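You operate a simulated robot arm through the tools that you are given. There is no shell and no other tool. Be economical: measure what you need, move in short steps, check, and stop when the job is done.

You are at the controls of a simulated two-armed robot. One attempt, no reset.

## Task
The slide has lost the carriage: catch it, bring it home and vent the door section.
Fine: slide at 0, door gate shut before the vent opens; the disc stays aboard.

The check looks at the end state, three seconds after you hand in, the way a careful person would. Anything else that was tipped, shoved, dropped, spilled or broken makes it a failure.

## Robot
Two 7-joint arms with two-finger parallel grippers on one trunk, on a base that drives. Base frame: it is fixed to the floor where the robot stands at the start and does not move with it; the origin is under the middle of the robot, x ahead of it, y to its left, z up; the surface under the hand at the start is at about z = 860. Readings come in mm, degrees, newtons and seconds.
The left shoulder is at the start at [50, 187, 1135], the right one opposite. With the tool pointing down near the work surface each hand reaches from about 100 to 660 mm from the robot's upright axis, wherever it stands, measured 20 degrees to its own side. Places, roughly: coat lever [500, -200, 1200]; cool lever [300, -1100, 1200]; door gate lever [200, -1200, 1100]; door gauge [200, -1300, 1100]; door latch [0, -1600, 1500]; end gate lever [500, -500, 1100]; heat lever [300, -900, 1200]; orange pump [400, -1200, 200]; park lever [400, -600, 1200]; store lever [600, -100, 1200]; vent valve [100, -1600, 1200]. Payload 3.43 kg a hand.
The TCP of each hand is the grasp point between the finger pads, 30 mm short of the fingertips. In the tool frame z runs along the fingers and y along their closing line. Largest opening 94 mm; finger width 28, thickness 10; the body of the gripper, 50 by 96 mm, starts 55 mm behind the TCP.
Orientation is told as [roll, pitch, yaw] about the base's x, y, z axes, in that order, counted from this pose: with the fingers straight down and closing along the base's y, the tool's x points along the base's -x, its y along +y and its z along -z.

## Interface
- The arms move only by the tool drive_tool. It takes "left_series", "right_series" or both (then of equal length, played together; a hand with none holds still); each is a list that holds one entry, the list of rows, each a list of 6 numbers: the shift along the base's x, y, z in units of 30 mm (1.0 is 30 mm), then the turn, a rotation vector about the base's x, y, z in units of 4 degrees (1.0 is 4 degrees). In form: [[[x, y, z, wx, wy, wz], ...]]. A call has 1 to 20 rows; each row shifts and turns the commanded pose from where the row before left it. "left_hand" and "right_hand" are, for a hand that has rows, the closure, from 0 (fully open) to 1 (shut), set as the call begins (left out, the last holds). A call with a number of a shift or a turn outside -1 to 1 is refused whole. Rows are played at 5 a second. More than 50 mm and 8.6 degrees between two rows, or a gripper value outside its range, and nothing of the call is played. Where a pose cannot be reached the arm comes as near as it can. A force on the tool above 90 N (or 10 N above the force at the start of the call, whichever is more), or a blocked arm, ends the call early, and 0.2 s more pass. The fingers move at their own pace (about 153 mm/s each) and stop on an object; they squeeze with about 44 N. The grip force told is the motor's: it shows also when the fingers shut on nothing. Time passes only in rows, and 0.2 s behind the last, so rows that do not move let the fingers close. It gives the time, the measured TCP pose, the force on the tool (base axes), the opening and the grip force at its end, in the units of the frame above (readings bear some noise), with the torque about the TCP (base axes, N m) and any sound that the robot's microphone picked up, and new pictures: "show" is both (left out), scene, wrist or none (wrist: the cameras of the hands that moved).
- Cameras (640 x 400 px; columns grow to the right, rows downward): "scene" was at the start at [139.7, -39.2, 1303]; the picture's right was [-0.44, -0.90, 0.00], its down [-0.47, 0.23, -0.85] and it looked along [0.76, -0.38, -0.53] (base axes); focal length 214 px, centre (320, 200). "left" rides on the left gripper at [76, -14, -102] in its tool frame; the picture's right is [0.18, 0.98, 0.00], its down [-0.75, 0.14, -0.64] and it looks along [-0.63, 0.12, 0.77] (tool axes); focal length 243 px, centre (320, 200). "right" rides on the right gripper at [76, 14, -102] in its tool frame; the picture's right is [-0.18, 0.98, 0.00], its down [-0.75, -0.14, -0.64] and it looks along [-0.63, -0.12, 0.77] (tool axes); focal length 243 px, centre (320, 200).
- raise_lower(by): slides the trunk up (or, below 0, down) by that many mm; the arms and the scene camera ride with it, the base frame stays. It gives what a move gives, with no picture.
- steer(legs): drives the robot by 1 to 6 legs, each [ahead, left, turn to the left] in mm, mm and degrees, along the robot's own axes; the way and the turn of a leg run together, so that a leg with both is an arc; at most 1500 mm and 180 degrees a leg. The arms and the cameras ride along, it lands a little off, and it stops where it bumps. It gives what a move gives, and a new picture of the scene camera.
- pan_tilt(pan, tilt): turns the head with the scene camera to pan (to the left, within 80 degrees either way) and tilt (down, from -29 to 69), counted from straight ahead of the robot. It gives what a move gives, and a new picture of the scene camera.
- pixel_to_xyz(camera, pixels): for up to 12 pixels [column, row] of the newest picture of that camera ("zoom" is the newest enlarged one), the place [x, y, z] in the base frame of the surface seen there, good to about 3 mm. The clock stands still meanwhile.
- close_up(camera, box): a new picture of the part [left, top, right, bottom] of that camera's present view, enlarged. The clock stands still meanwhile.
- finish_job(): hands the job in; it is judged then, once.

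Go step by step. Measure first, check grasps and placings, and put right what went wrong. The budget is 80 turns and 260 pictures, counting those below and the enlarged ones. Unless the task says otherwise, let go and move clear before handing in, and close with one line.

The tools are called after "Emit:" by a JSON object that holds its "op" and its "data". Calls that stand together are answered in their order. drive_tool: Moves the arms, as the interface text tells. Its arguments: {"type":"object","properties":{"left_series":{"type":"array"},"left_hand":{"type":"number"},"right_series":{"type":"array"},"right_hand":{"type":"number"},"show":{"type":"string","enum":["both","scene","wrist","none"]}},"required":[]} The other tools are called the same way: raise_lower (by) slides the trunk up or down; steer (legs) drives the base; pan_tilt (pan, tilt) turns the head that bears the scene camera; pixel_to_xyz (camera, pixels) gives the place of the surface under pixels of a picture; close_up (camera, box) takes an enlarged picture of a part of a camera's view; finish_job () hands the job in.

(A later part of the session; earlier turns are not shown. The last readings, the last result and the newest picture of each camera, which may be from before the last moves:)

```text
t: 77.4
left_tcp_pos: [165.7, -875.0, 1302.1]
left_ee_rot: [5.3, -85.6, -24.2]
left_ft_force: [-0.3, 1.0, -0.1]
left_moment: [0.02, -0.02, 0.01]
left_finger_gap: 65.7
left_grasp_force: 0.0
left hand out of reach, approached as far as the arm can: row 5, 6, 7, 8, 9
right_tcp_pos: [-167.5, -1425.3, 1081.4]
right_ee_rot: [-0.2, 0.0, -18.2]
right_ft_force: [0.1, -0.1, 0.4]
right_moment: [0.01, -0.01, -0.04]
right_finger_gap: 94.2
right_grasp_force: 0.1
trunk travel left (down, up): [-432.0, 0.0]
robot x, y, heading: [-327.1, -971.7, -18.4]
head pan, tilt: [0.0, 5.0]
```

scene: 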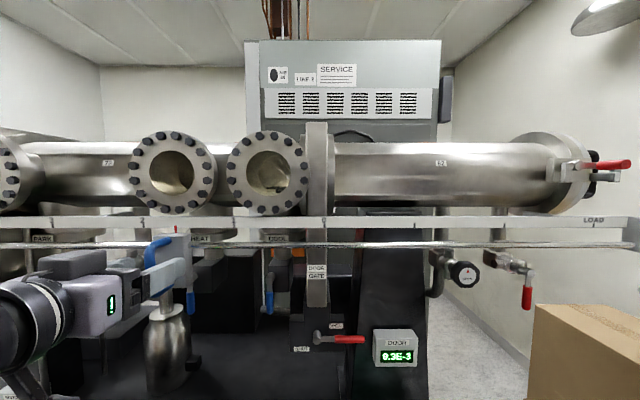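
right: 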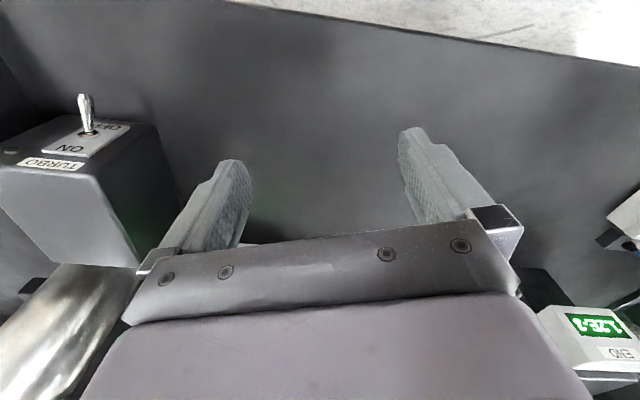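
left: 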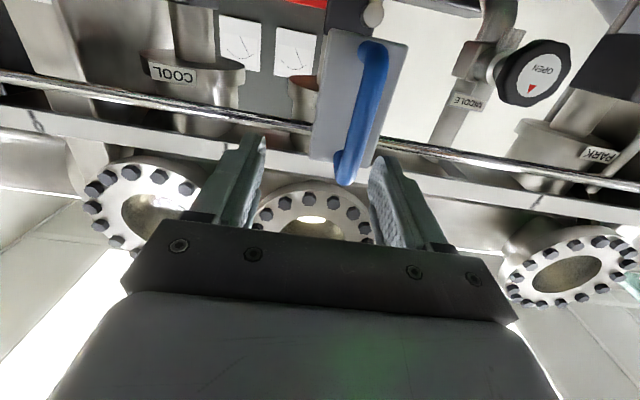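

Reach limit kept it a bit right/forward (s≈780), but the handle still sits between the fingers (350,150). Go forward.

Emit:
{"op": "drive_tool", "data": {"left_series": [[[0.77, -0.25, 0, 0, 0, 0], [0.77, -0.25, 0, 0, 0, 0], [0.77, -0.25, 0, 0, 0, 0]]], "show": "wrist"}}

```text
t: 78.4
left_tcp_pos: [218.3, -888.1, 1305.1]
left_ee_rot: [-0.3, -85.6, -17.9]
left_ft_force: [-49.3, 15.7, -14.7]
left_moment: [-0.41, -0.28, 1.34]
left_finger_gap: 65.5
left_grasp_force: 0.0
right_tcp_pos: [-174.5, -1423.2, 1083.8]
right_ee_rot: [-0.1, -0.7, -18.0]
right_ft_force: [-0.2, 0.4, -0.4]
right_moment: [-0.01, -0.01, -0.03]
right_finger_gap: 94.1
right_grasp_force: 0.1
trunk travel left (down, up): [-432.0, 0.0]
robot x, y, heading: [-329.5, -970.5, -17.9]
head pan, tilt: [0.0, 5.0]
stopped in row 3 (left hand): the force on the tool passed its limit at 101 N (the readings are from after the stop); the commanded pose is now the measured one
```

left: 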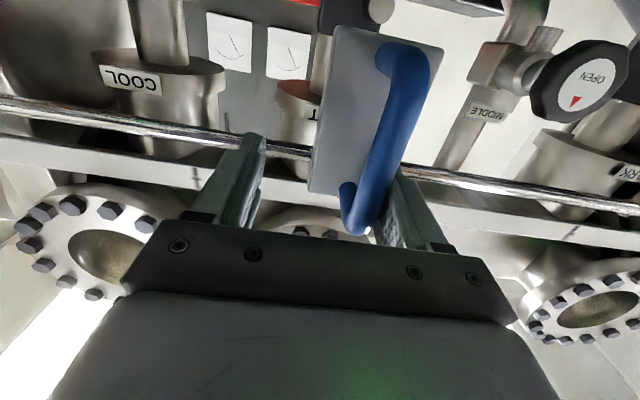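

Hand went too deep (tips on the slide block, 50 N). Back off 18 mm and lower 15.

Emit:
{"op": "drive_tool", "data": {"left_series": [[[-0.4, 0.13, -0.1, 0, 0, 0], [-0.17, 0.05, -0.3, 0, 0, 0]]], "show": "wrist"}}

Emit:
{"op": "close_up", "data": {"camera": "scene", "box": [120, 130, 340, 300]}}

```text
t: 79.0
left_tcp_pos: [214.0, -888.7, 1286.6]
left_ee_rot: [1.3, -84.8, -19.9]
left_ft_force: [0.2, 0.4, -0.3]
left_moment: [-0.01, 0.02, -0.01]
left_finger_gap: 65.6
left_grasp_force: 0.1
right_tcp_pos: [-168.0, -1425.1, 1080.8]
right_ee_rot: [-0.1, -0.1, -18.1]
right_ft_force: [1.5, -0.2, 0.0]
right_moment: [-0.02, 0.0, 0.01]
right_finger_gap: 93.9
right_grasp_force: 0.0
trunk travel left (down, up): [-432.0, 0.0]
robot x, y, heading: [-325.6, -977.3, -18.5]
head pan, tilt: [0.0, 5.0]
```

left: 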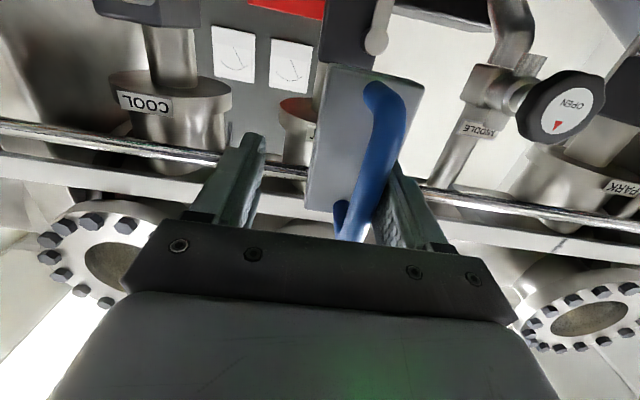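

```text
2.35 times, centred on (230, 215) of scene
```

zoom: 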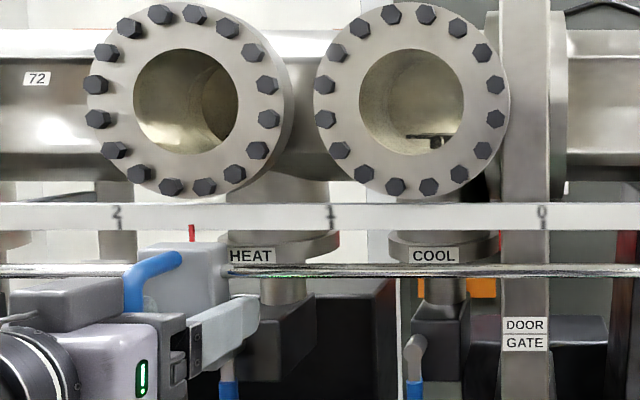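

Contact free; pointer at 1.65. Close the cage and push slowly ~170 mm right.

Emit:
{"op": "drive_tool", "data": {"left_series": [[[-0.1, 0.03, 0, 0, 0, 0], [-0.11, -0.1, 0, 0, 0, 0], [-0.112, -0.25, 0, 0, 0, 0], [-0.112, -0.3, 0, 0, 0, 0], [-0.112, -0.3, 0, 0, 0, 0], [-0.105, -0.3, 0, 0, 0, 0], [-0.105, -0.3, 0, 0, 0, 0], [-0.105, -0.3, 0, 0, 0, 0], [-0.105, -0.3, 0, 0, 0, 0], [-0.105, -0.3, 0, 0, 0, 0], [-0.105, -0.3, 0, 0, 0, 0], [-0.105, -0.3, 0, 0, 0, 0], [-0.105, -0.3, 0, 0, 0, 0], [-0.105, -0.3, 0, 0, 0, 0], [-0.105, -0.3, 0, 0, 0, 0], [-0.105, -0.3, 0, 0, 0, 0], [-0.105, -0.3, 0, 0, 0, 0], [-0.105, -0.3, 0, 0, 0, 0], [-0.08, -0.2, 0, 0, 0, 0]]], "left_hand": 0.55, "show": "scene"}}

Emit:
{"op": "close_up", "data": {"camera": "scene", "box": [160, 130, 380, 300]}}

```text
t: 83.0
left_tcp_pos: [164.0, -1023.6, 1293.0]
left_ee_rot: [32.1, -85.9, -47.8]
left_ft_force: [1.9, 1.4, 1.6]
left_moment: [0.0, -0.02, 0.01]
left_finger_gap: 43.5
left_grasp_force: 1.1
right_tcp_pos: [-168.3, -1424.6, 1081.5]
right_ee_rot: [-0.1, 0.0, -18.1]
right_ft_force: [-0.5, 0.6, -0.9]
right_moment: [0.01, 0.0, 0.0]
right_finger_gap: 93.9
right_grasp_force: 0.2
trunk travel left (down, up): [-432.0, 0.0]
robot x, y, heading: [-326.0, -971.3, -17.9]
head pan, tilt: [0.0, 5.0]
```

scene: 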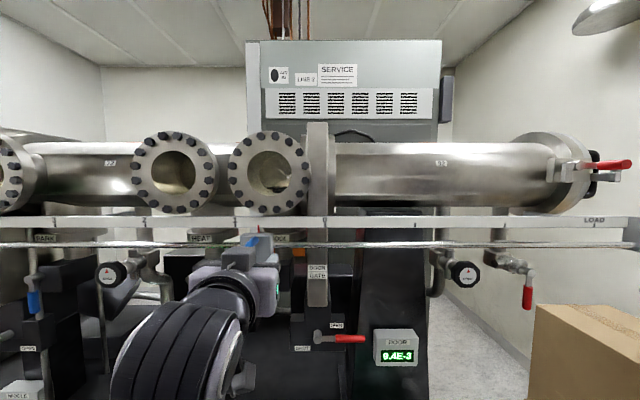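

```text
2.35 times, centred on (270, 215) of scene
```

zoom: 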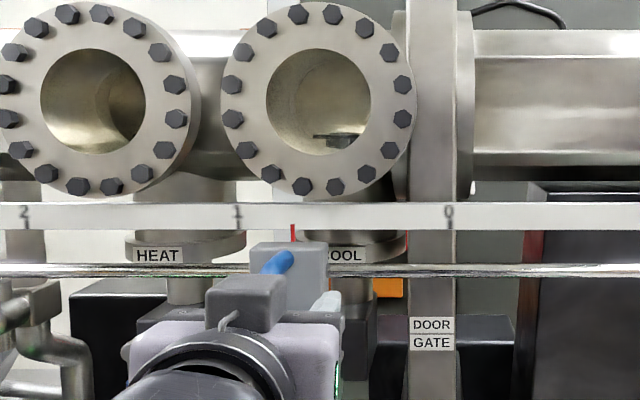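

Pointer at 0.75; remaining ≈127 mm. Push 118 mm, then check finely.

Emit:
{"op": "drive_tool", "data": {"left_series": [[[-0.105, -0.3, 0, 0, 0, 0], [-0.105, -0.3, 0, 0, 0, 0], [-0.105, -0.3, 0, 0, 0, 0], [-0.105, -0.3, 0, 0, 0, 0], [-0.105, -0.3, 0, 0, 0, 0], [-0.105, -0.3, 0, 0, 0, 0], [-0.105, -0.3, 0, 0, 0, 0], [-0.105, -0.3, 0, 0, 0, 0], [-0.105, -0.3, 0, 0, 0, 0], [-0.105, -0.3, 0, 0, 0, 0], [-0.105, -0.3, 0, 0, 0, 0], [-0.09, -0.26, 0, 0, 0, 0], [-0.07, -0.19, 0, 0, 0, 0]]], "show": "scene"}}

Emit:
{"op": "close_up", "data": {"camera": "scene", "box": [270, 190, 390, 290]}}

Emit:
{"op": "close_up", "data": {"camera": "scene", "box": [220, 130, 320, 220]}}

```text
t: 84.0
left_tcp_pos: [170.7, -1040.4, 1283.9]
left_ee_rot: [63.7, -83.7, -75.7]
left_ft_force: [-5.9, -0.1, -2.0]
left_moment: [0.03, 0.12, -0.16]
left_finger_gap: 43.7
left_grasp_force: 2.0
right_tcp_pos: [-167.8, -1425.6, 1082.4]
right_ee_rot: [-0.1, -0.1, -18.2]
right_ft_force: [-0.3, 0.3, -0.2]
right_moment: [-0.04, -0.03, 0.02]
right_finger_gap: 94.2
right_grasp_force: 0.0
trunk travel left (down, up): [-432.0, 0.0]
robot x, y, heading: [-325.2, -977.4, -18.1]
head pan, tilt: [0.0, 5.0]
stopped in row 4 (left hand): the arm was blocked; the commanded pose is now the measured one
```

scene: 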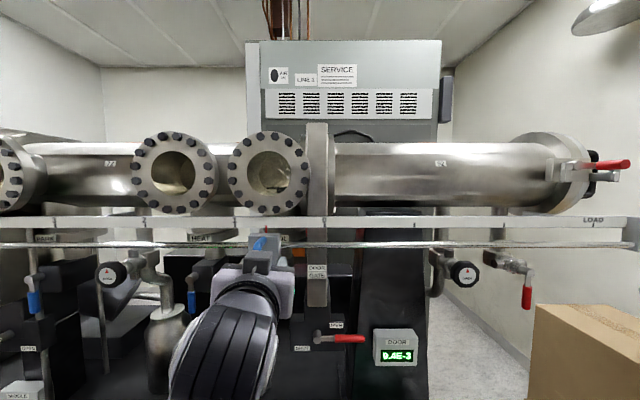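

```text
4.00 times, centred on (330, 240) of scene
```

zoom: 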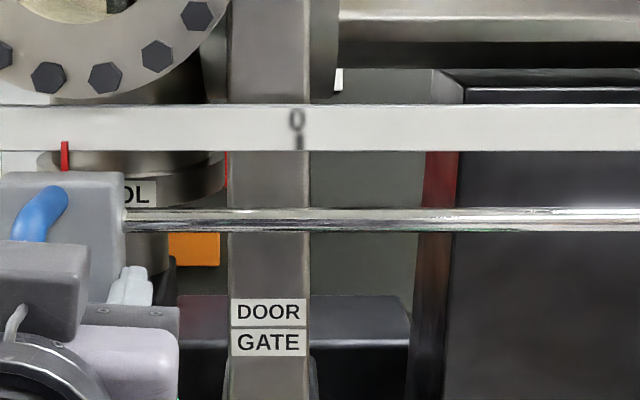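

```text
4.44 times, centred on (270, 175) of scene
```

zoom: 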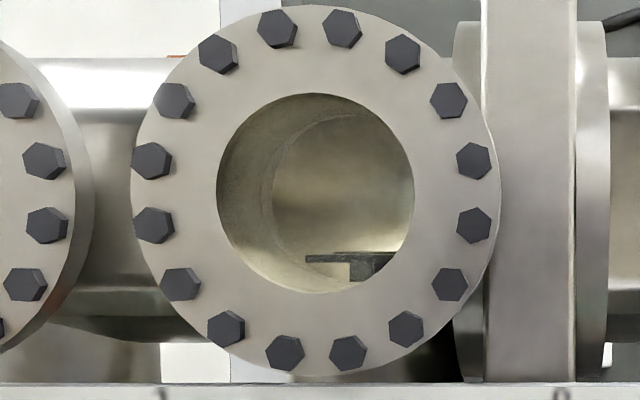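

Arm blocked at its own joint range; pointer still 108 mm short of 0. I'll ease back 14 mm and use the base for the next 90 mm (it dragged smoothly before).

Emit:
{"op": "drive_tool", "data": {"left_series": [[[-0.22, 0.075, 0, 0, 0, 0], [-0.22, 0.075, 0, 0, 0, 0]]], "show": "wrist"}}

Emit:
{"op": "steer", "data": {"legs": [[0, -60, 0]]}}

Emit:
{"op": "close_up", "data": {"camera": "scene", "box": [200, 190, 360, 290]}}

```text
t: 84.5
left_tcp_pos: [161.1, -1028.0, 1291.8]
left_ee_rot: [79.0, -83.7, -89.5]
left_ft_force: [-0.8, 0.3, -0.7]
left_moment: [-0.04, -0.01, 0.02]
left_finger_gap: 42.5
left_grasp_force: 0.1
right_tcp_pos: [-168.0, -1425.9, 1082.0]
right_ee_rot: [0.0, 0.1, -18.1]
right_ft_force: [0.6, -0.3, -0.5]
right_moment: [0.02, 0.03, 0.01]
right_finger_gap: 93.8
right_grasp_force: 0.1
trunk travel left (down, up): [-432.0, 0.0]
robot x, y, heading: [-326.9, -973.0, -18.3]
head pan, tilt: [0.0, 5.0]
```

left: 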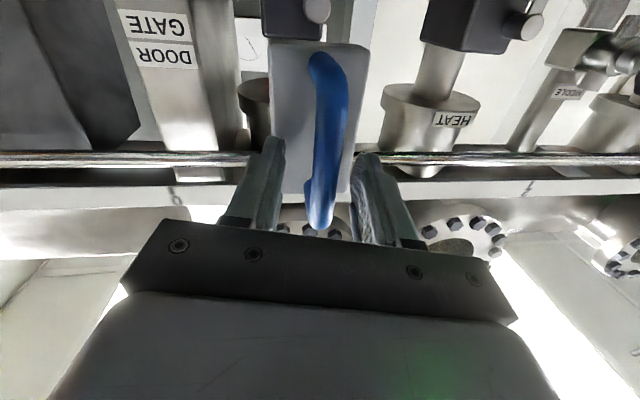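

```text
t: 85.8
left_tcp_pos: [142.0, -1088.1, 1288.6]
left_ee_rot: [76.6, -83.2, -87.2]
left_ft_force: [-0.2, 0.0, -0.5]
left_moment: [-0.03, -0.02, 0.02]
left_finger_gap: 42.1
left_grasp_force: 0.1
right_tcp_pos: [-187.3, -1485.0, 1081.8]
right_ee_rot: [0.1, 0.0, -18.1]
right_ft_force: [0.8, -0.4, -0.6]
right_moment: [-0.02, 0.03, 0.0]
right_finger_gap: 93.9
right_grasp_force: 0.0
trunk travel left (down, up): [-432.0, 0.0]
robot x, y, heading: [-346.3, -1029.2, -17.8]
head pan, tilt: [0.0, 5.0]
```

scene: 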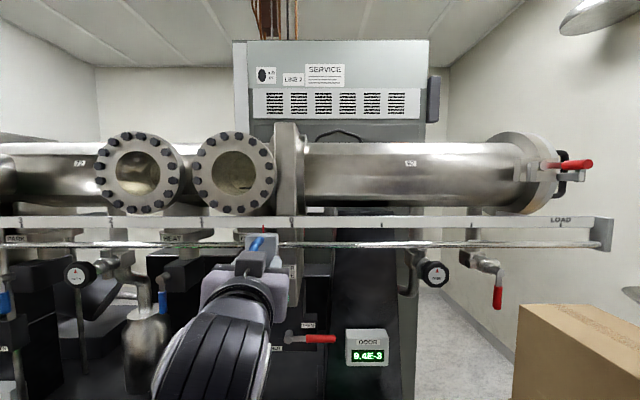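

```text
4.00 times, centred on (280, 240) of scene
```

zoom: 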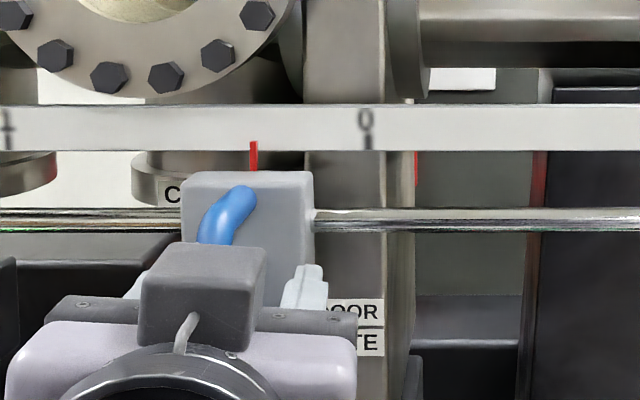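

Remaining ≈54 mm. Drive 45 more.

Emit:
{"op": "steer", "data": {"legs": [[0, -45, 0]]}}

Emit:
{"op": "close_up", "data": {"camera": "scene", "box": [200, 190, 360, 290]}}

Emit:
{"op": "close_up", "data": {"camera": "left", "box": [120, 0, 520, 250]}}

```text
t: 86.8
left_tcp_pos: [129.3, -1128.4, 1288.2]
left_ee_rot: [77.4, -83.2, -87.9]
left_ft_force: [0.0, 0.4, 0.6]
left_moment: [-0.03, 0.01, -0.02]
left_finger_gap: 42.4
left_grasp_force: 0.1
right_tcp_pos: [-201.6, -1527.5, 1082.4]
right_ee_rot: [0.0, 0.0, -18.1]
right_ft_force: [-1.0, -0.3, 0.3]
right_moment: [0.04, 0.0, 0.0]
right_finger_gap: 94.0
right_grasp_force: 0.1
trunk travel left (down, up): [-432.0, 0.0]
robot x, y, heading: [-359.4, -1074.5, -18.1]
head pan, tilt: [0.0, 5.0]
```

scene: 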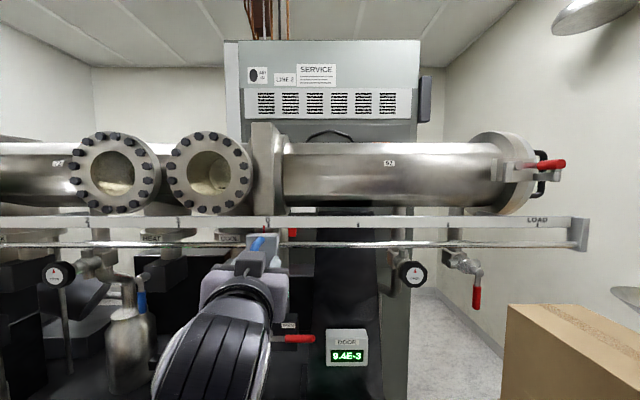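

```text
4.00 times, centred on (280, 240) of scene
```

zoom: 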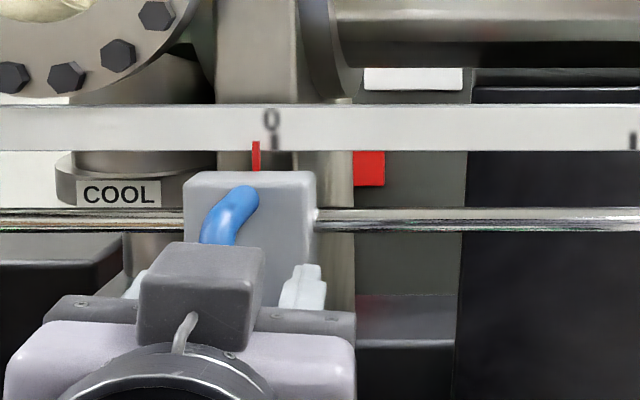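

```text
1.60 times, centred on (320, 125) of left
```

zoom: 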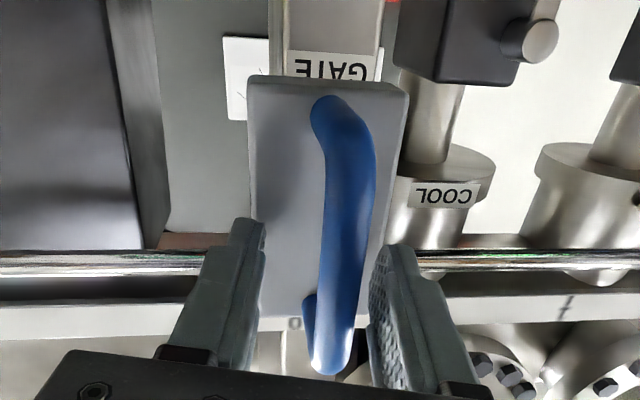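

Pointer ~9 mm short of the 0 tick. Push in small steps of the arm: 12 mm.

Emit:
{"op": "drive_tool", "data": {"left_series": [[[-0.042, -0.127, 0, 0, 0, 0], [-0.042, -0.127, 0, 0, 0, 0], [-0.042, -0.127, 0, 0, 0, 0]]], "show": "none"}}

Emit:
{"op": "close_up", "data": {"camera": "scene", "box": [230, 205, 310, 255]}}

```text
t: 87.7
left_tcp_pos: [133.8, -1129.1, 1291.2]
left_ee_rot: [89.5, -81.4, -97.8]
left_ft_force: [0.7, -0.5, -0.2]
left_moment: [0.02, 0.01, 0.06]
left_finger_gap: 42.2
left_grasp_force: 0.1
right_tcp_pos: [-201.6, -1528.0, 1081.4]
right_ee_rot: [-0.1, 0.0, -18.1]
right_ft_force: [1.0, -1.1, 0.3]
right_moment: [0.0, 0.02, 0.05]
right_finger_gap: 94.1
right_grasp_force: 0.0
trunk travel left (down, up): [-432.0, 0.0]
robot x, y, heading: [-359.1, -1073.7, -18.1]
head pan, tilt: [0.0, 5.0]
```

```text
8.00 times, centred on (270, 230) of scene
```

zoom: 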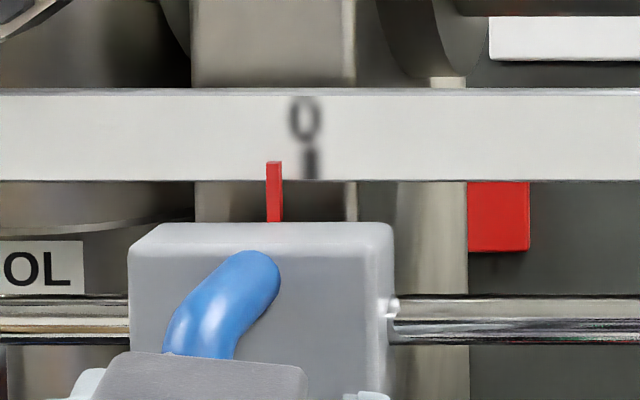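

Arm is near-singular and didn't follow. Use small base moves: 10 mm.

Emit:
{"op": "steer", "data": {"legs": [[-4, -11, 0]]}}

Emit:
{"op": "close_up", "data": {"camera": "scene", "box": [230, 205, 310, 255]}}

```text
t: 88.5
left_tcp_pos: [126.9, -1138.5, 1289.0]
left_ee_rot: [88.6, -81.2, -96.9]
left_ft_force: [-0.6, 0.5, -1.1]
left_moment: [-0.04, 0.01, 0.01]
left_finger_gap: 42.2
left_grasp_force: 0.0
right_tcp_pos: [-208.8, -1535.5, 1080.8]
right_ee_rot: [0.0, 0.0, -18.1]
right_ft_force: [-0.3, -0.7, 0.0]
right_moment: [-0.01, 0.02, -0.04]
right_finger_gap: 94.0
right_grasp_force: 0.2
trunk travel left (down, up): [-432.0, 0.0]
robot x, y, heading: [-367.7, -1084.0, -18.1]
head pan, tilt: [0.0, 5.0]
```

scene: 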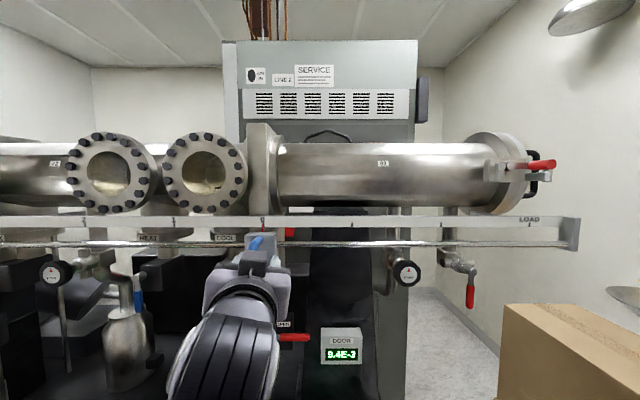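

```text
8.00 times, centred on (270, 230) of scene
```

zoom: 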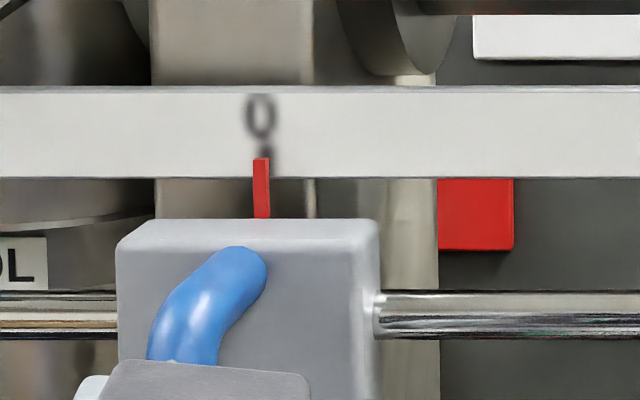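

Pointer sits on the 0 tick (within ~1 mm, allowing parallax). Open the hand and back the base straight away.

Emit:
{"op": "drive_tool", "data": {"left_series": [[[0, 0, 0, 0, 0, 0], [0, 0, 0, 0, 0, 0]]], "left_hand": 0.1, "show": "none"}}

Emit:
{"op": "steer", "data": {"legs": [[-120, 0, 0]]}}

Emit:
{"op": "close_up", "data": {"camera": "scene", "box": [220, 190, 340, 280]}}

Emit:
{"op": "close_up", "data": {"camera": "scene", "box": [260, 270, 500, 400]}}

```text
t: 89.0
left_tcp_pos: [126.9, -1138.8, 1288.4]
left_ee_rot: [89.0, -81.1, -97.1]
left_ft_force: [0.1, -0.3, -0.7]
left_moment: [0.0, 0.01, 0.0]
left_finger_gap: 84.7
left_grasp_force: 0.0
right_tcp_pos: [-208.8, -1536.6, 1081.5]
right_ee_rot: [-0.1, -0.2, -18.1]
right_ft_force: [0.0, 0.0, 0.3]
right_moment: [-0.01, 0.0, 0.0]
right_finger_gap: 93.9
right_grasp_force: 0.1
trunk travel left (down, up): [-432.0, 0.0]
robot x, y, heading: [-361.9, -1085.4, -18.3]
head pan, tilt: [0.0, 5.0]
```

```text
t: 90.3
left_tcp_pos: [16.9, -1100.9, 1289.6]
left_ee_rot: [89.2, -81.1, -97.1]
left_ft_force: [-0.6, -0.1, -0.3]
left_moment: [-0.01, -0.01, -0.01]
left_finger_gap: 84.9
left_grasp_force: 0.2
right_tcp_pos: [-318.6, -1497.9, 1081.9]
right_ee_rot: [-0.1, -0.1, -18.0]
right_ft_force: [0.0, 0.3, 0.2]
right_moment: [-0.04, -0.01, -0.01]
right_finger_gap: 94.2
right_grasp_force: 0.0
trunk travel left (down, up): [-432.0, 0.0]
robot x, y, heading: [-478.1, -1047.8, -18.1]
head pan, tilt: [0.0, 5.0]
```

scene: 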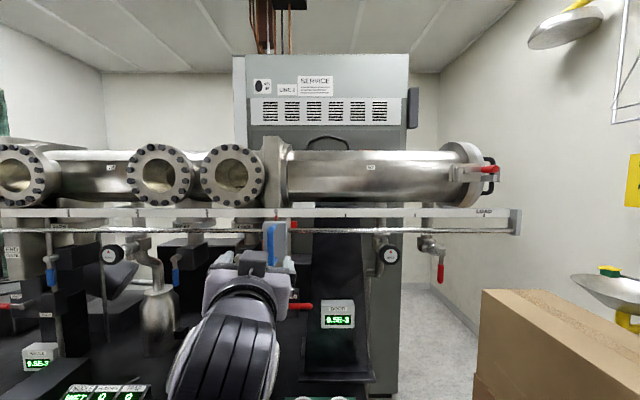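

```text
4.44 times, centred on (280, 235) of scene
```

zoom: 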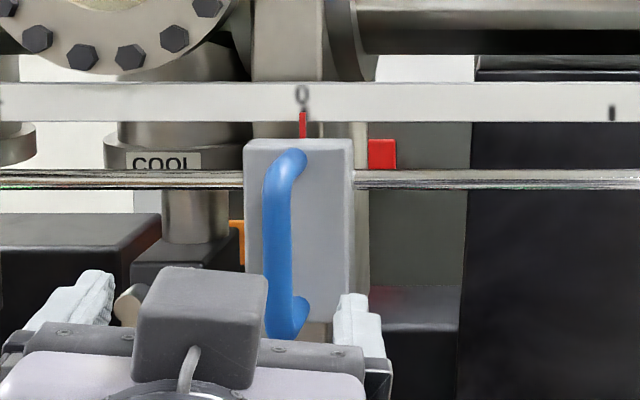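

```text
2.67 times, centred on (380, 335) of scene
```

zoom: 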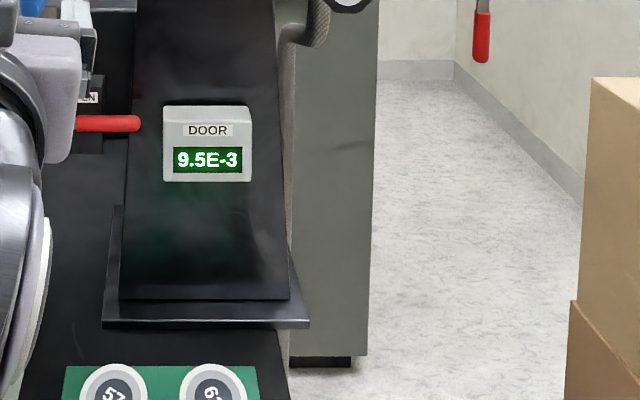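

Slide reads exactly 0 and the hand is clear. Next, bring the left hand back to a tucked tool-down pose and turn the right hand to point forward for the door gate lever.

Emit:
{"op": "drive_tool", "data": {"left_series": [[[-0.123, 0.32, -0.25, 0.3, 0.93, 0], [-0.123, 0.32, -0.25, 0.3, 0.93, 0], [-0.123, 0.32, -0.25, 0.3, 0.93, 0], [-0.123, 0.32, -0.25, 0.3, 0.93, 0], [-0.123, 0.32, -0.25, 0.3, 0.93, 0], [-0.123, 0.32, -0.25, 0.3, 0.93, 0], [-0.123, 0.32, -0.25, 0.3, 0.93, 0], [-0.123, 0.32, -0.25, 0.3, 0.93, 0], [-0.123, 0.32, -0.25, 0.3, 0.93, 0], [-0.123, 0.32, -0.25, 0.3, 0.93, 0], [-0.123, 0.32, -0.25, 0.3, 0.93, 0], [-0.123, 0.32, -0.25, 0.3, 0.93, 0], [-0.123, 0.32, -0.25, 0.3, 0.93, 0], [-0.123, 0.32, -0.25, 0.3, 0.93, 0], [-0.123, 0.32, -0.25, 0.3, 0.93, 0], [-0.123, 0.32, -0.25, 0.3, 0.93, 0], [-0.123, 0.32, -0.25, 0.3, 0.93, 0], [-0.123, 0.32, -0.25, 0.3, 0.93, 0], [-0.123, 0.32, -0.25, 0.3, 0.93, 0], [-0.123, 0.32, -0.25, 0.3, 0.93, 0]]], "right_series": [[[0, 0, 0.1, -0.273, -0.83, 0], [0, 0, 0.1, -0.273, -0.83, 0], [0, 0, 0.1, -0.273, -0.83, 0], [0, 0, 0.1, -0.273, -0.83, 0], [0, 0, 0.1, -0.273, -0.83, 0], [0, 0, 0.1, -0.273, -0.83, 0], [0, 0, 0.1, -0.273, -0.83, 0], [0, 0, 0.1, -0.273, -0.83, 0], [0, 0, 0.1, -0.273, -0.83, 0], [0, 0, 0.1, -0.273, -0.83, 0], [0, 0, 0.1, -0.273, -0.83, 0], [0, 0, 0.1, -0.273, -0.83, 0], [0, 0, 0.1, -0.273, -0.83, 0], [0, 0, 0.1, -0.273, -0.83, 0], [0, 0, 0.1, -0.273, -0.83, 0], [0, 0, 0.1, -0.273, -0.83, 0], [0, 0, 0.1, -0.273, -0.83, 0], [0, 0, 0.1, -0.273, -0.83, 0], [0, 0, 0.1, -0.273, -0.83, 0], [0, 0, 0.1, -0.273, -0.83, 0]]], "right_hand": 1, "show": "scene"}}

Emit:
{"op": "close_up", "data": {"camera": "scene", "box": [100, 130, 340, 330]}}

Emit:
{"op": "close_up", "data": {"camera": "scene", "box": [360, 140, 520, 300]}}

```text
t: 91.6
left_tcp_pos: [16.1, -1016.7, 1235.8]
left_ee_rot: [42.3, -62.5, -45.1]
left_ft_force: [0.4, -0.7, 0.3]
left_moment: [-0.02, -0.01, -0.01]
left_finger_gap: 84.4
left_grasp_force: 0.1
right_tcp_pos: [-317.8, -1499.2, 1099.9]
right_ee_rot: [-0.2, -19.1, -18.0]
right_ft_force: [0.3, 0.5, 0.4]
right_moment: [0.04, -0.02, 0.03]
right_finger_gap: 0.0
right_grasp_force: 33.3
trunk travel left (down, up): [-432.0, 0.0]
robot x, y, heading: [-474.3, -1048.7, -18.0]
head pan, tilt: [0.0, 5.0]
stopped in row 6 (left hand): the arm was blocked; the commanded pose is now the measured one
```

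scene: 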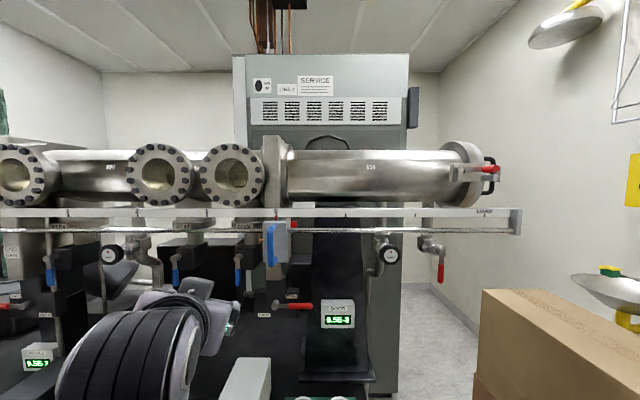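

```text
2.00 times, centred on (220, 230) of scene
```

zoom: 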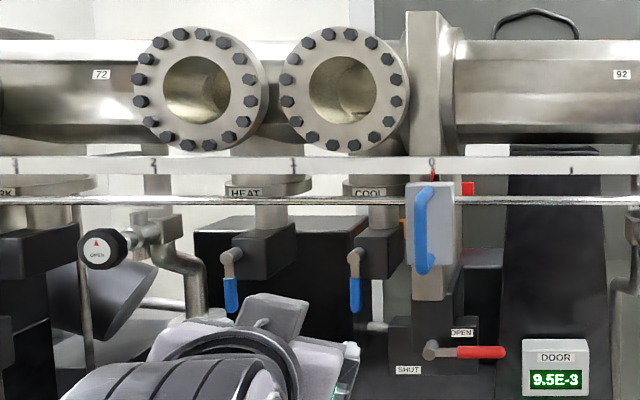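

```text
2.50 times, centred on (440, 220) of scene
```

zoom: 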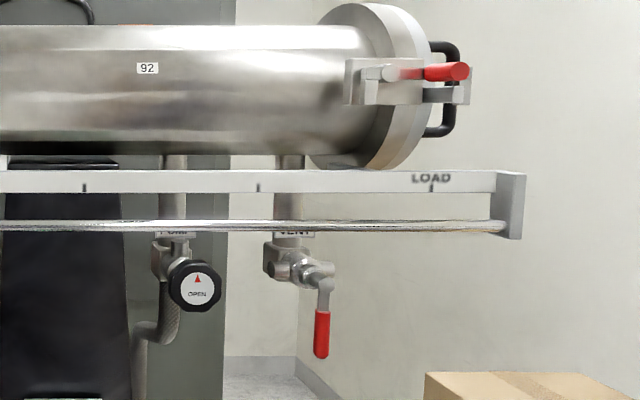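

Left arm stalled partway but is free; I'll pull it back and left, and keep turning the right hand.

Emit:
{"op": "drive_tool", "data": {"left_series": [[[-0.4, 0.5, -0.3, 0, 0, 0], [-0.4, 0.5, -0.3, 0, 0, 0], [-0.4, 0.5, -0.3, 0, 0, 0], [-0.4, 0.5, -0.3, 0, 0, 0], [-0.4, 0.5, -0.3, 0, 0, 0], [-0.4, 0.5, -0.3, 0, 0, 0], [-0.2, 0.3, -0.3, 0, 0, 0], [0, 0, 0, 0, 0, 0], [0, 0, 0, 0, 0, 0], [0, 0, 0, 0, 0, 0], [0, 0, 0, 0, 0, 0], [0, 0, 0, 0, 0, 0], [0, 0, 0, 0, 0, 0]]], "right_series": [[[0, 0, 0.1, -0.3, -0.92, 0], [0, 0, 0.1, -0.3, -0.92, 0], [0, 0, 0.1, -0.3, -0.92, 0], [0, 0, 0.1, -0.3, -0.92, 0], [0, 0, 0.1, -0.3, -0.92, 0], [0, 0, 0.1, -0.3, -0.92, 0], [0, 0, 0.1, -0.3, -0.92, 0], [0, 0, 0.1, -0.3, -0.92, 0], [0, 0, 0.1, -0.3, -0.92, 0], [0, 0, 0.1, -0.3, -0.92, 0], [0, 0, 0.1, -0.3, -0.92, 0], [0, 0, 0.1, -0.3, -0.92, 0], [0, 0, 0.1, -0.3, -0.92, 0]]], "show": "scene"}}

```text
t: 94.4
left_tcp_pos: [-15.5, -966.6, 1199.6]
left_ee_rot: [43.2, -62.6, -45.7]
left_ft_force: [-0.2, 1.1, 0.6]
left_moment: [-0.01, -0.01, 0.03]
left_finger_gap: 84.7
left_grasp_force: 0.0
left hand out of reach, approached as far as the arm can: row 4, 5, 6, 7
right_tcp_pos: [-286.4, -1571.2, 1155.6]
right_ee_rot: [-0.2, -69.6, -17.8]
right_ft_force: [-0.1, 0.3, 0.5]
right_moment: [0.03, 0.01, 0.0]
right_finger_gap: 0.0
right_grasp_force: 32.5
right hand out of reach, approached as far as the arm can: row 2, 3, 4, 5, 6, 7, 8, 9, 10, 11, 12, 13
trunk travel left (down, up): [-432.0, 0.0]
robot x, y, heading: [-475.8, -1047.7, -18.0]
head pan, tilt: [0.0, 5.0]
```

scene: 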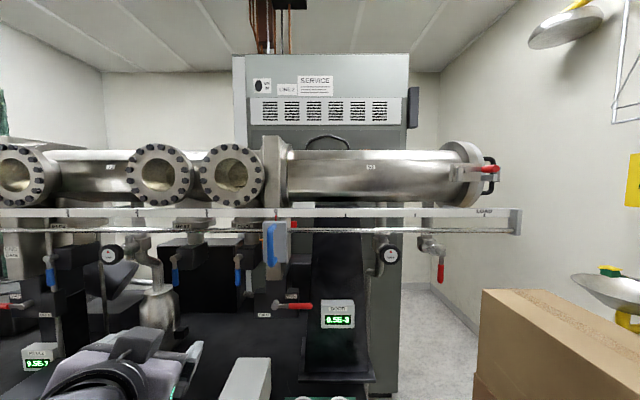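

Right hand now points forward (pitch -70). Measure the gate lever and vent lever and surrounding front objects.

Emit:
{"op": "close_up", "data": {"camera": "scene", "box": [230, 260, 370, 400]}}

Emit:
{"op": "pixel_to_xyz", "data": {"camera": "scene", "pixels": [[275, 305], [283, 306], [295, 306], [305, 306], [311, 306], [245, 375], [292, 297], [264, 315], [440, 272], [441, 262], [436, 247], [490, 290]]}}

```text
2.86 times, centred on (300, 330) of scene
```

zoom: 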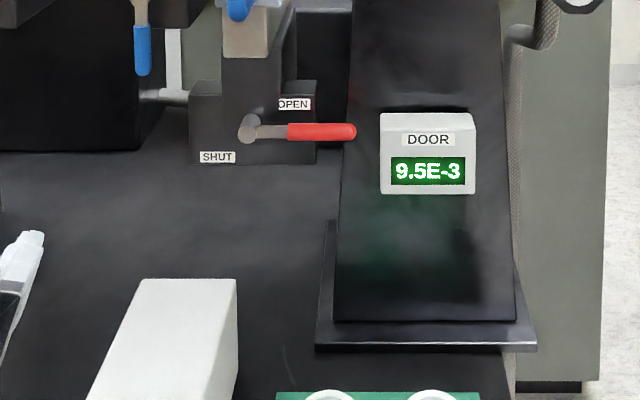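

```text
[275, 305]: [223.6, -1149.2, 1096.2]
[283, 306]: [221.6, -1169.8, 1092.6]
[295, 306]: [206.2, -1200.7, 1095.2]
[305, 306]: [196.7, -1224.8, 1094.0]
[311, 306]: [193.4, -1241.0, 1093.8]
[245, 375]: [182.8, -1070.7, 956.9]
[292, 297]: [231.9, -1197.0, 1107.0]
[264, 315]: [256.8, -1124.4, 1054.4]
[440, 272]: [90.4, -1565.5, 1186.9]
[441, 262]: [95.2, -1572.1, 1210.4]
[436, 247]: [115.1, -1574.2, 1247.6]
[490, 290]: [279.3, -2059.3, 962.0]
```

Pivot at s≈1022, n≈571, z 1095; handle horizontal to s≈1119; SHUT is lever-down. Position the base at s≈870, n≈0.

Emit:
{"op": "steer", "data": {"legs": [[0, 274, 0], [122, 0, 0]]}}

Emit:
{"op": "pan_tilt", "data": {"pan": -25, "tilt": 20}}

```text
t: 98.4
left_tcp_pos: [190.6, -731.4, 1197.8]
left_ee_rot: [42.9, -62.2, -45.4]
left_ft_force: [1.1, -0.9, 1.1]
left_moment: [0.02, 0.02, 0.01]
left_finger_gap: 84.7
left_grasp_force: 0.0
right_tcp_pos: [-78.5, -1336.2, 1154.9]
right_ee_rot: [-0.3, -69.4, -17.6]
right_ft_force: [-0.4, -0.5, 0.0]
right_moment: [-0.03, -0.01, -0.03]
right_finger_gap: 0.0
right_grasp_force: 33.3
trunk travel left (down, up): [-432.0, 0.0]
robot x, y, heading: [-274.0, -811.1, -17.6]
head pan, tilt: [0.0, 5.0]
```

scene: 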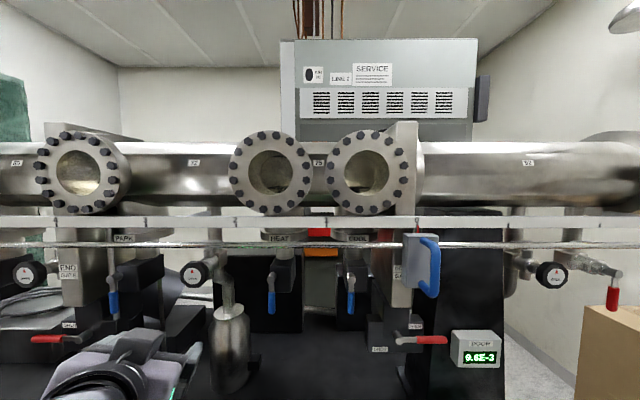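

```text
t: 99.3
left_tcp_pos: [188.8, -729.1, 1199.1]
left_ee_rot: [43.2, -62.4, -45.3]
left_ft_force: [-0.1, -0.4, 1.1]
left_moment: [0.01, -0.03, -0.02]
left_finger_gap: 84.5
left_grasp_force: 0.1
right_tcp_pos: [-79.1, -1335.8, 1156.0]
right_ee_rot: [-0.4, -69.5, -17.7]
right_ft_force: [-1.0, 0.2, 0.3]
right_moment: [0.01, 0.03, -0.03]
right_finger_gap: 0.3
right_grasp_force: 32.6
trunk travel left (down, up): [-432.0, 0.0]
robot x, y, heading: [-273.0, -812.8, -17.8]
head pan, tilt: [-25.0, 20.0]
```

scene: 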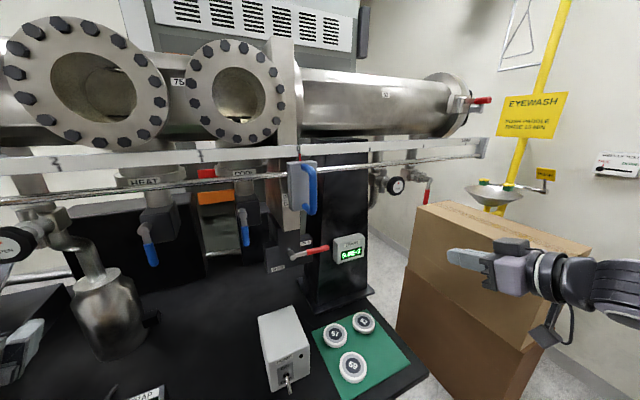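

Clear view. Move the right hand to a pre-contact point in front of and above the lever.

Emit:
{"op": "drive_tool", "data": {"right_series": [[[0.713, 0.533, -0.06, 0, 0, 0], [0.713, 0.533, -0.06, 0, 0, 0], [0.713, 0.533, -0.06, 0, 0, 0], [0.713, 0.533, -0.06, 0, 0, 0], [0.713, 0.533, -0.06, 0, 0, 0], [0.713, 0.533, -0.06, 0, 0, 0], [0.713, 0.533, -0.06, 0, 0, 0], [0.713, 0.533, -0.06, 0, 0, 0]]], "show": "scene"}}

```text
t: 101.1
left_tcp_pos: [190.3, -729.8, 1196.6]
left_ee_rot: [43.1, -62.3, -45.3]
left_ft_force: [-0.2, 0.6, 0.3]
left_moment: [0.0, 0.0, 0.01]
left_finger_gap: 84.7
left_grasp_force: 0.0
right_tcp_pos: [97.5, -1221.5, 1142.2]
right_ee_rot: [-0.3, -69.4, -17.6]
right_ft_force: [-0.3, -0.8, -0.3]
right_moment: [-0.02, 0.0, 0.02]
right_finger_gap: 0.0
right_grasp_force: 33.2
right hand out of reach, approached as far as the arm can: row 1, 2
trunk travel left (down, up): [-432.0, 0.0]
robot x, y, heading: [-275.3, -814.0, -17.6]
head pan, tilt: [-25.0, 20.0]
```

scene: 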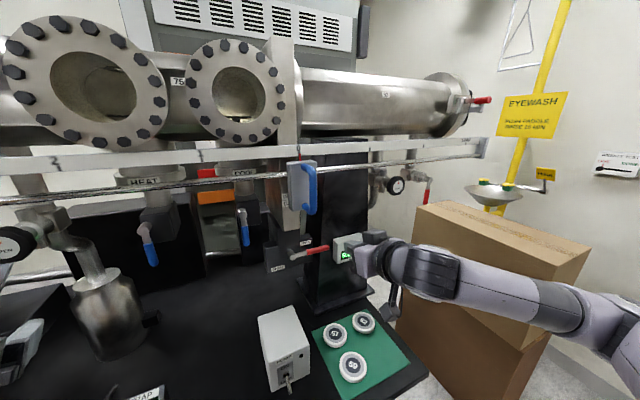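

Hand at s=1130, n=474. Shift 33 left and 80 forward so the fingertips are over the lever.

Emit:
{"op": "drive_tool", "data": {"right_series": [[[0.34, 1.0, 0, 0, 0, 0], [0.857, -0.28, 0, 0, 0, 0], [0.857, -0.28, 0, 0, 0, 0], [0.857, -0.28, 0, 0, 0, 0]]], "show": "both"}}

Emit:
{"op": "close_up", "data": {"camera": "scene", "box": [250, 180, 410, 300]}}

```text
t: 102.1
left_tcp_pos: [191.2, -728.7, 1198.1]
left_ee_rot: [43.2, -62.4, -45.4]
left_ft_force: [0.3, 0.5, 0.4]
left_moment: [0.02, 0.0, 0.02]
left_finger_gap: 84.5
left_grasp_force: 0.0
right_tcp_pos: [187.4, -1216.6, 1141.8]
right_ee_rot: [-0.3, -69.6, -17.6]
right_ft_force: [-0.4, -0.5, -0.5]
right_moment: [0.0, 0.01, 0.04]
right_finger_gap: 0.0
right_grasp_force: 32.9
trunk travel left (down, up): [-432.0, 0.0]
robot x, y, heading: [-271.0, -811.4, -17.8]
head pan, tilt: [-25.0, 20.0]
```

scene: 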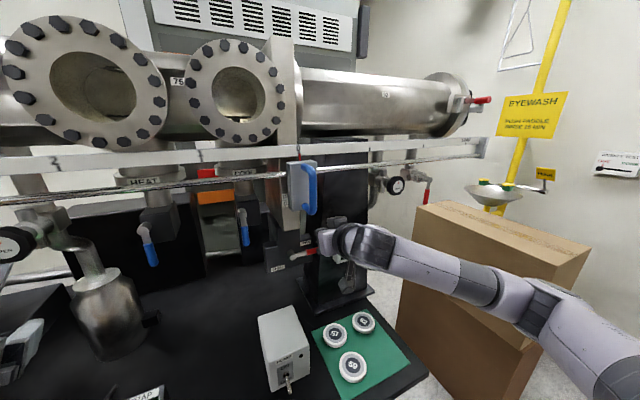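
right: 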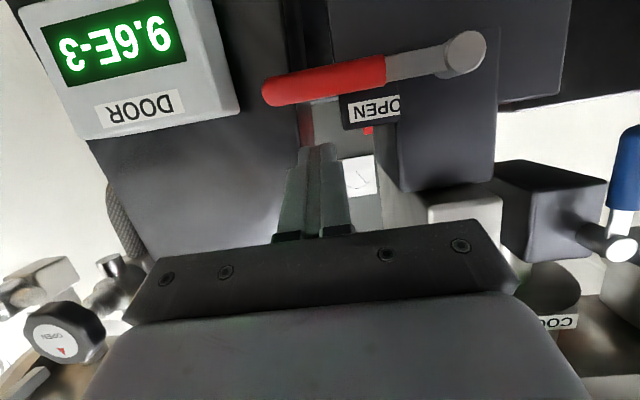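

```text
3.33 times, centred on (330, 240) of scene
```

zoom: 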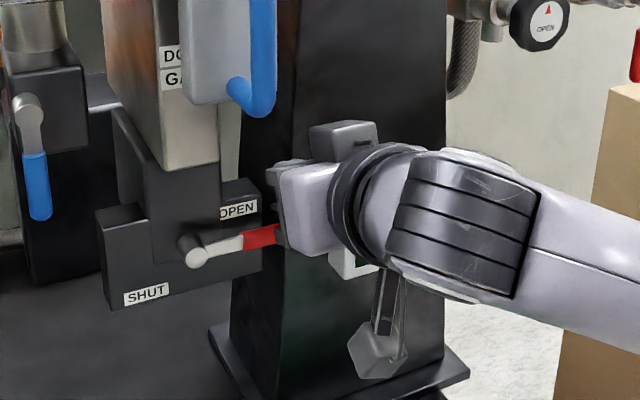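

Fingers are above the lever. Before turning, check Cool's window/gate area for any carriage tail sticking through.

Emit:
{"op": "close_up", "data": {"camera": "scene", "box": [190, 40, 300, 150]}}

Emit:
{"op": "pixel_to_xyz", "data": {"camera": "scene", "pixels": [[335, 335], [363, 322], [350, 367], [283, 320], [300, 350]]}}

```text
3.64 times, centred on (245, 95) of scene
```

zoom: 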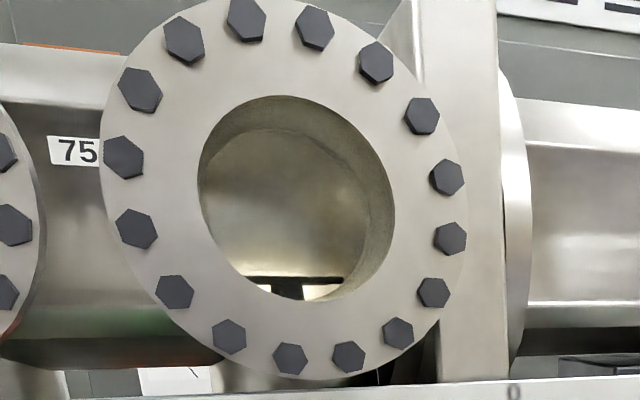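

```text
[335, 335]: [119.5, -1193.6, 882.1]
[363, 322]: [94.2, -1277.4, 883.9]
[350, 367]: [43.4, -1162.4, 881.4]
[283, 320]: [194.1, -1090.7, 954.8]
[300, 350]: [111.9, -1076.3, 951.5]
```

Cool is empty apart from its lifter; nothing obstructing. Discs on the mat are at z 882, well below the hand. Push the lever down along its arc.

Emit:
{"op": "drive_tool", "data": {"right_series": [[[0, 0, -0.53, 0, 0, 0], [-0.031, -0.095, -0.67, 0, 0, 0], [0.026, 0.079, -0.67, 0, 0, 0], [0.078, 0.24, -0.63, 0, 0, 0], [0.125, 0.38, -0.55, 0, 0, 0], [0.166, 0.507, -0.42, 0, 0, 0], [0.194, 0.592, -0.27, 0, 0, 0], [0.073, 0.22, -0.05, 0, 0, 0]]], "show": "both"}}

Emit:
{"op": "close_up", "data": {"camera": "scene", "box": [250, 180, 410, 300]}}

```text
t: 103.9
left_tcp_pos: [191.0, -728.9, 1198.1]
left_ee_rot: [43.1, -62.5, -45.3]
left_ft_force: [-0.5, 0.4, 0.2]
left_moment: [0.01, 0.0, 0.04]
left_finger_gap: 84.7
left_grasp_force: 0.0
right_tcp_pos: [181.8, -1223.7, 1108.2]
right_ee_rot: [-0.3, -69.0, -17.6]
right_ft_force: [-0.2, -0.1, 0.0]
right_moment: [0.0, 0.01, 0.01]
right_finger_gap: 0.0
right_grasp_force: 33.3
right hand out of reach, approached as far as the arm can: row 2, 3, 4, 5, 6, 7
trunk travel left (down, up): [-432.0, 0.0]
robot x, y, heading: [-271.1, -811.9, -17.5]
head pan, tilt: [-25.0, 20.0]
```

scene: 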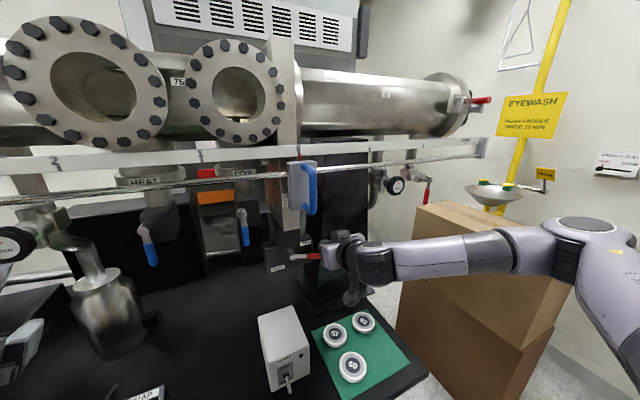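
right: 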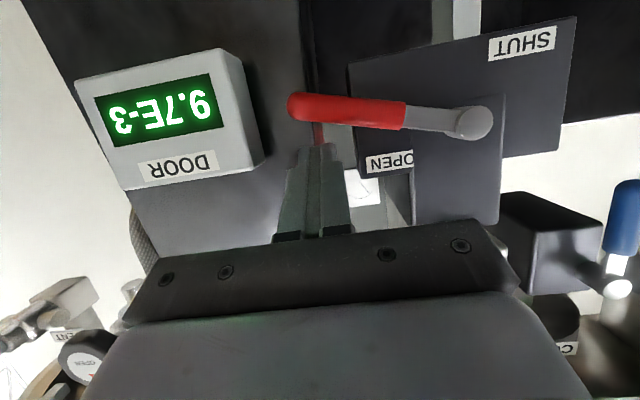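

```text
3.33 times, centred on (330, 240) of scene
```

zoom: 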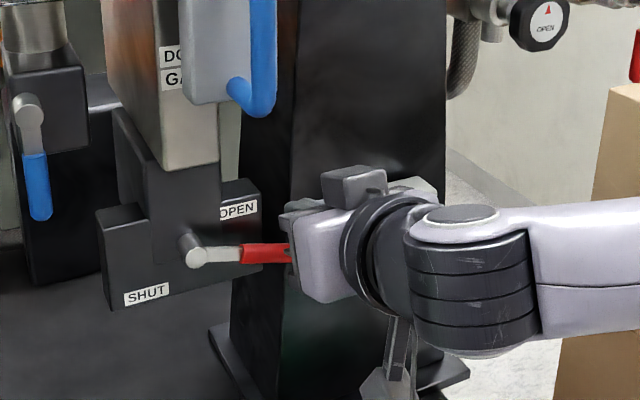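

The arm hit its joint range with the tool so horizontal; the lever has hardly moved. Lift, tilt the tool to 45° down, and try again.

Emit:
{"op": "drive_tool", "data": {"right_series": [[[0.0, 0.03, 0.5, 0, 0, 0], [0.04, 0.03, 0.4, 0.272, 0.828, 0], [0.05, 0.03, 0.3, 0.272, 0.828, 0], [0.05, 0.03, 0.2, 0.272, 0.828, 0], [0.05, 0.03, 0.1, 0.272, 0.828, 0], [0.05, 0.03, 0, 0.272, 0.828, 0], [0.05, 0.03, 0, 0.272, 0.828, 0], [0.05, 0.03, 0, 0.272, 0.828, 0]]], "show": "wrist"}}

Emit:
{"op": "close_up", "data": {"camera": "scene", "box": [250, 180, 410, 300]}}

```text
t: 105.7
left_tcp_pos: [189.6, -730.0, 1198.0]
left_ee_rot: [43.1, -62.4, -45.3]
left_ft_force: [-0.2, 0.1, 0.2]
left_moment: [-0.01, -0.01, -0.05]
left_finger_gap: 84.7
left_grasp_force: 0.0
right_tcp_pos: [191.1, -1214.2, 1151.8]
right_ee_rot: [0.0, -45.1, -17.9]
right_ft_force: [-0.6, -0.2, -0.8]
right_moment: [-0.03, 0.03, 0.01]
right_finger_gap: 0.0
right_grasp_force: 33.3
trunk travel left (down, up): [-432.0, 0.0]
robot x, y, heading: [-272.2, -812.1, -17.9]
head pan, tilt: [-25.0, 20.0]
```

right: 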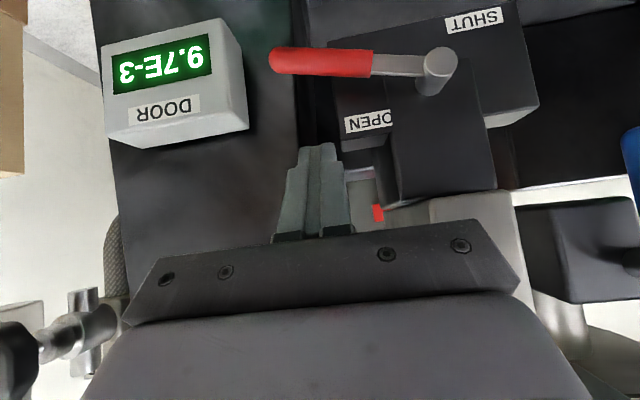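

```text
3.33 times, centred on (330, 240) of scene
```

zoom: 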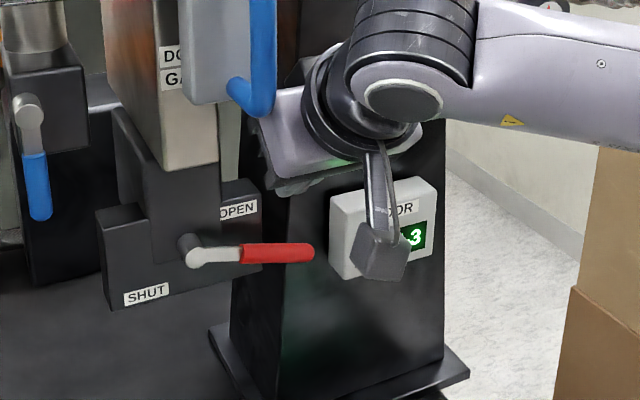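

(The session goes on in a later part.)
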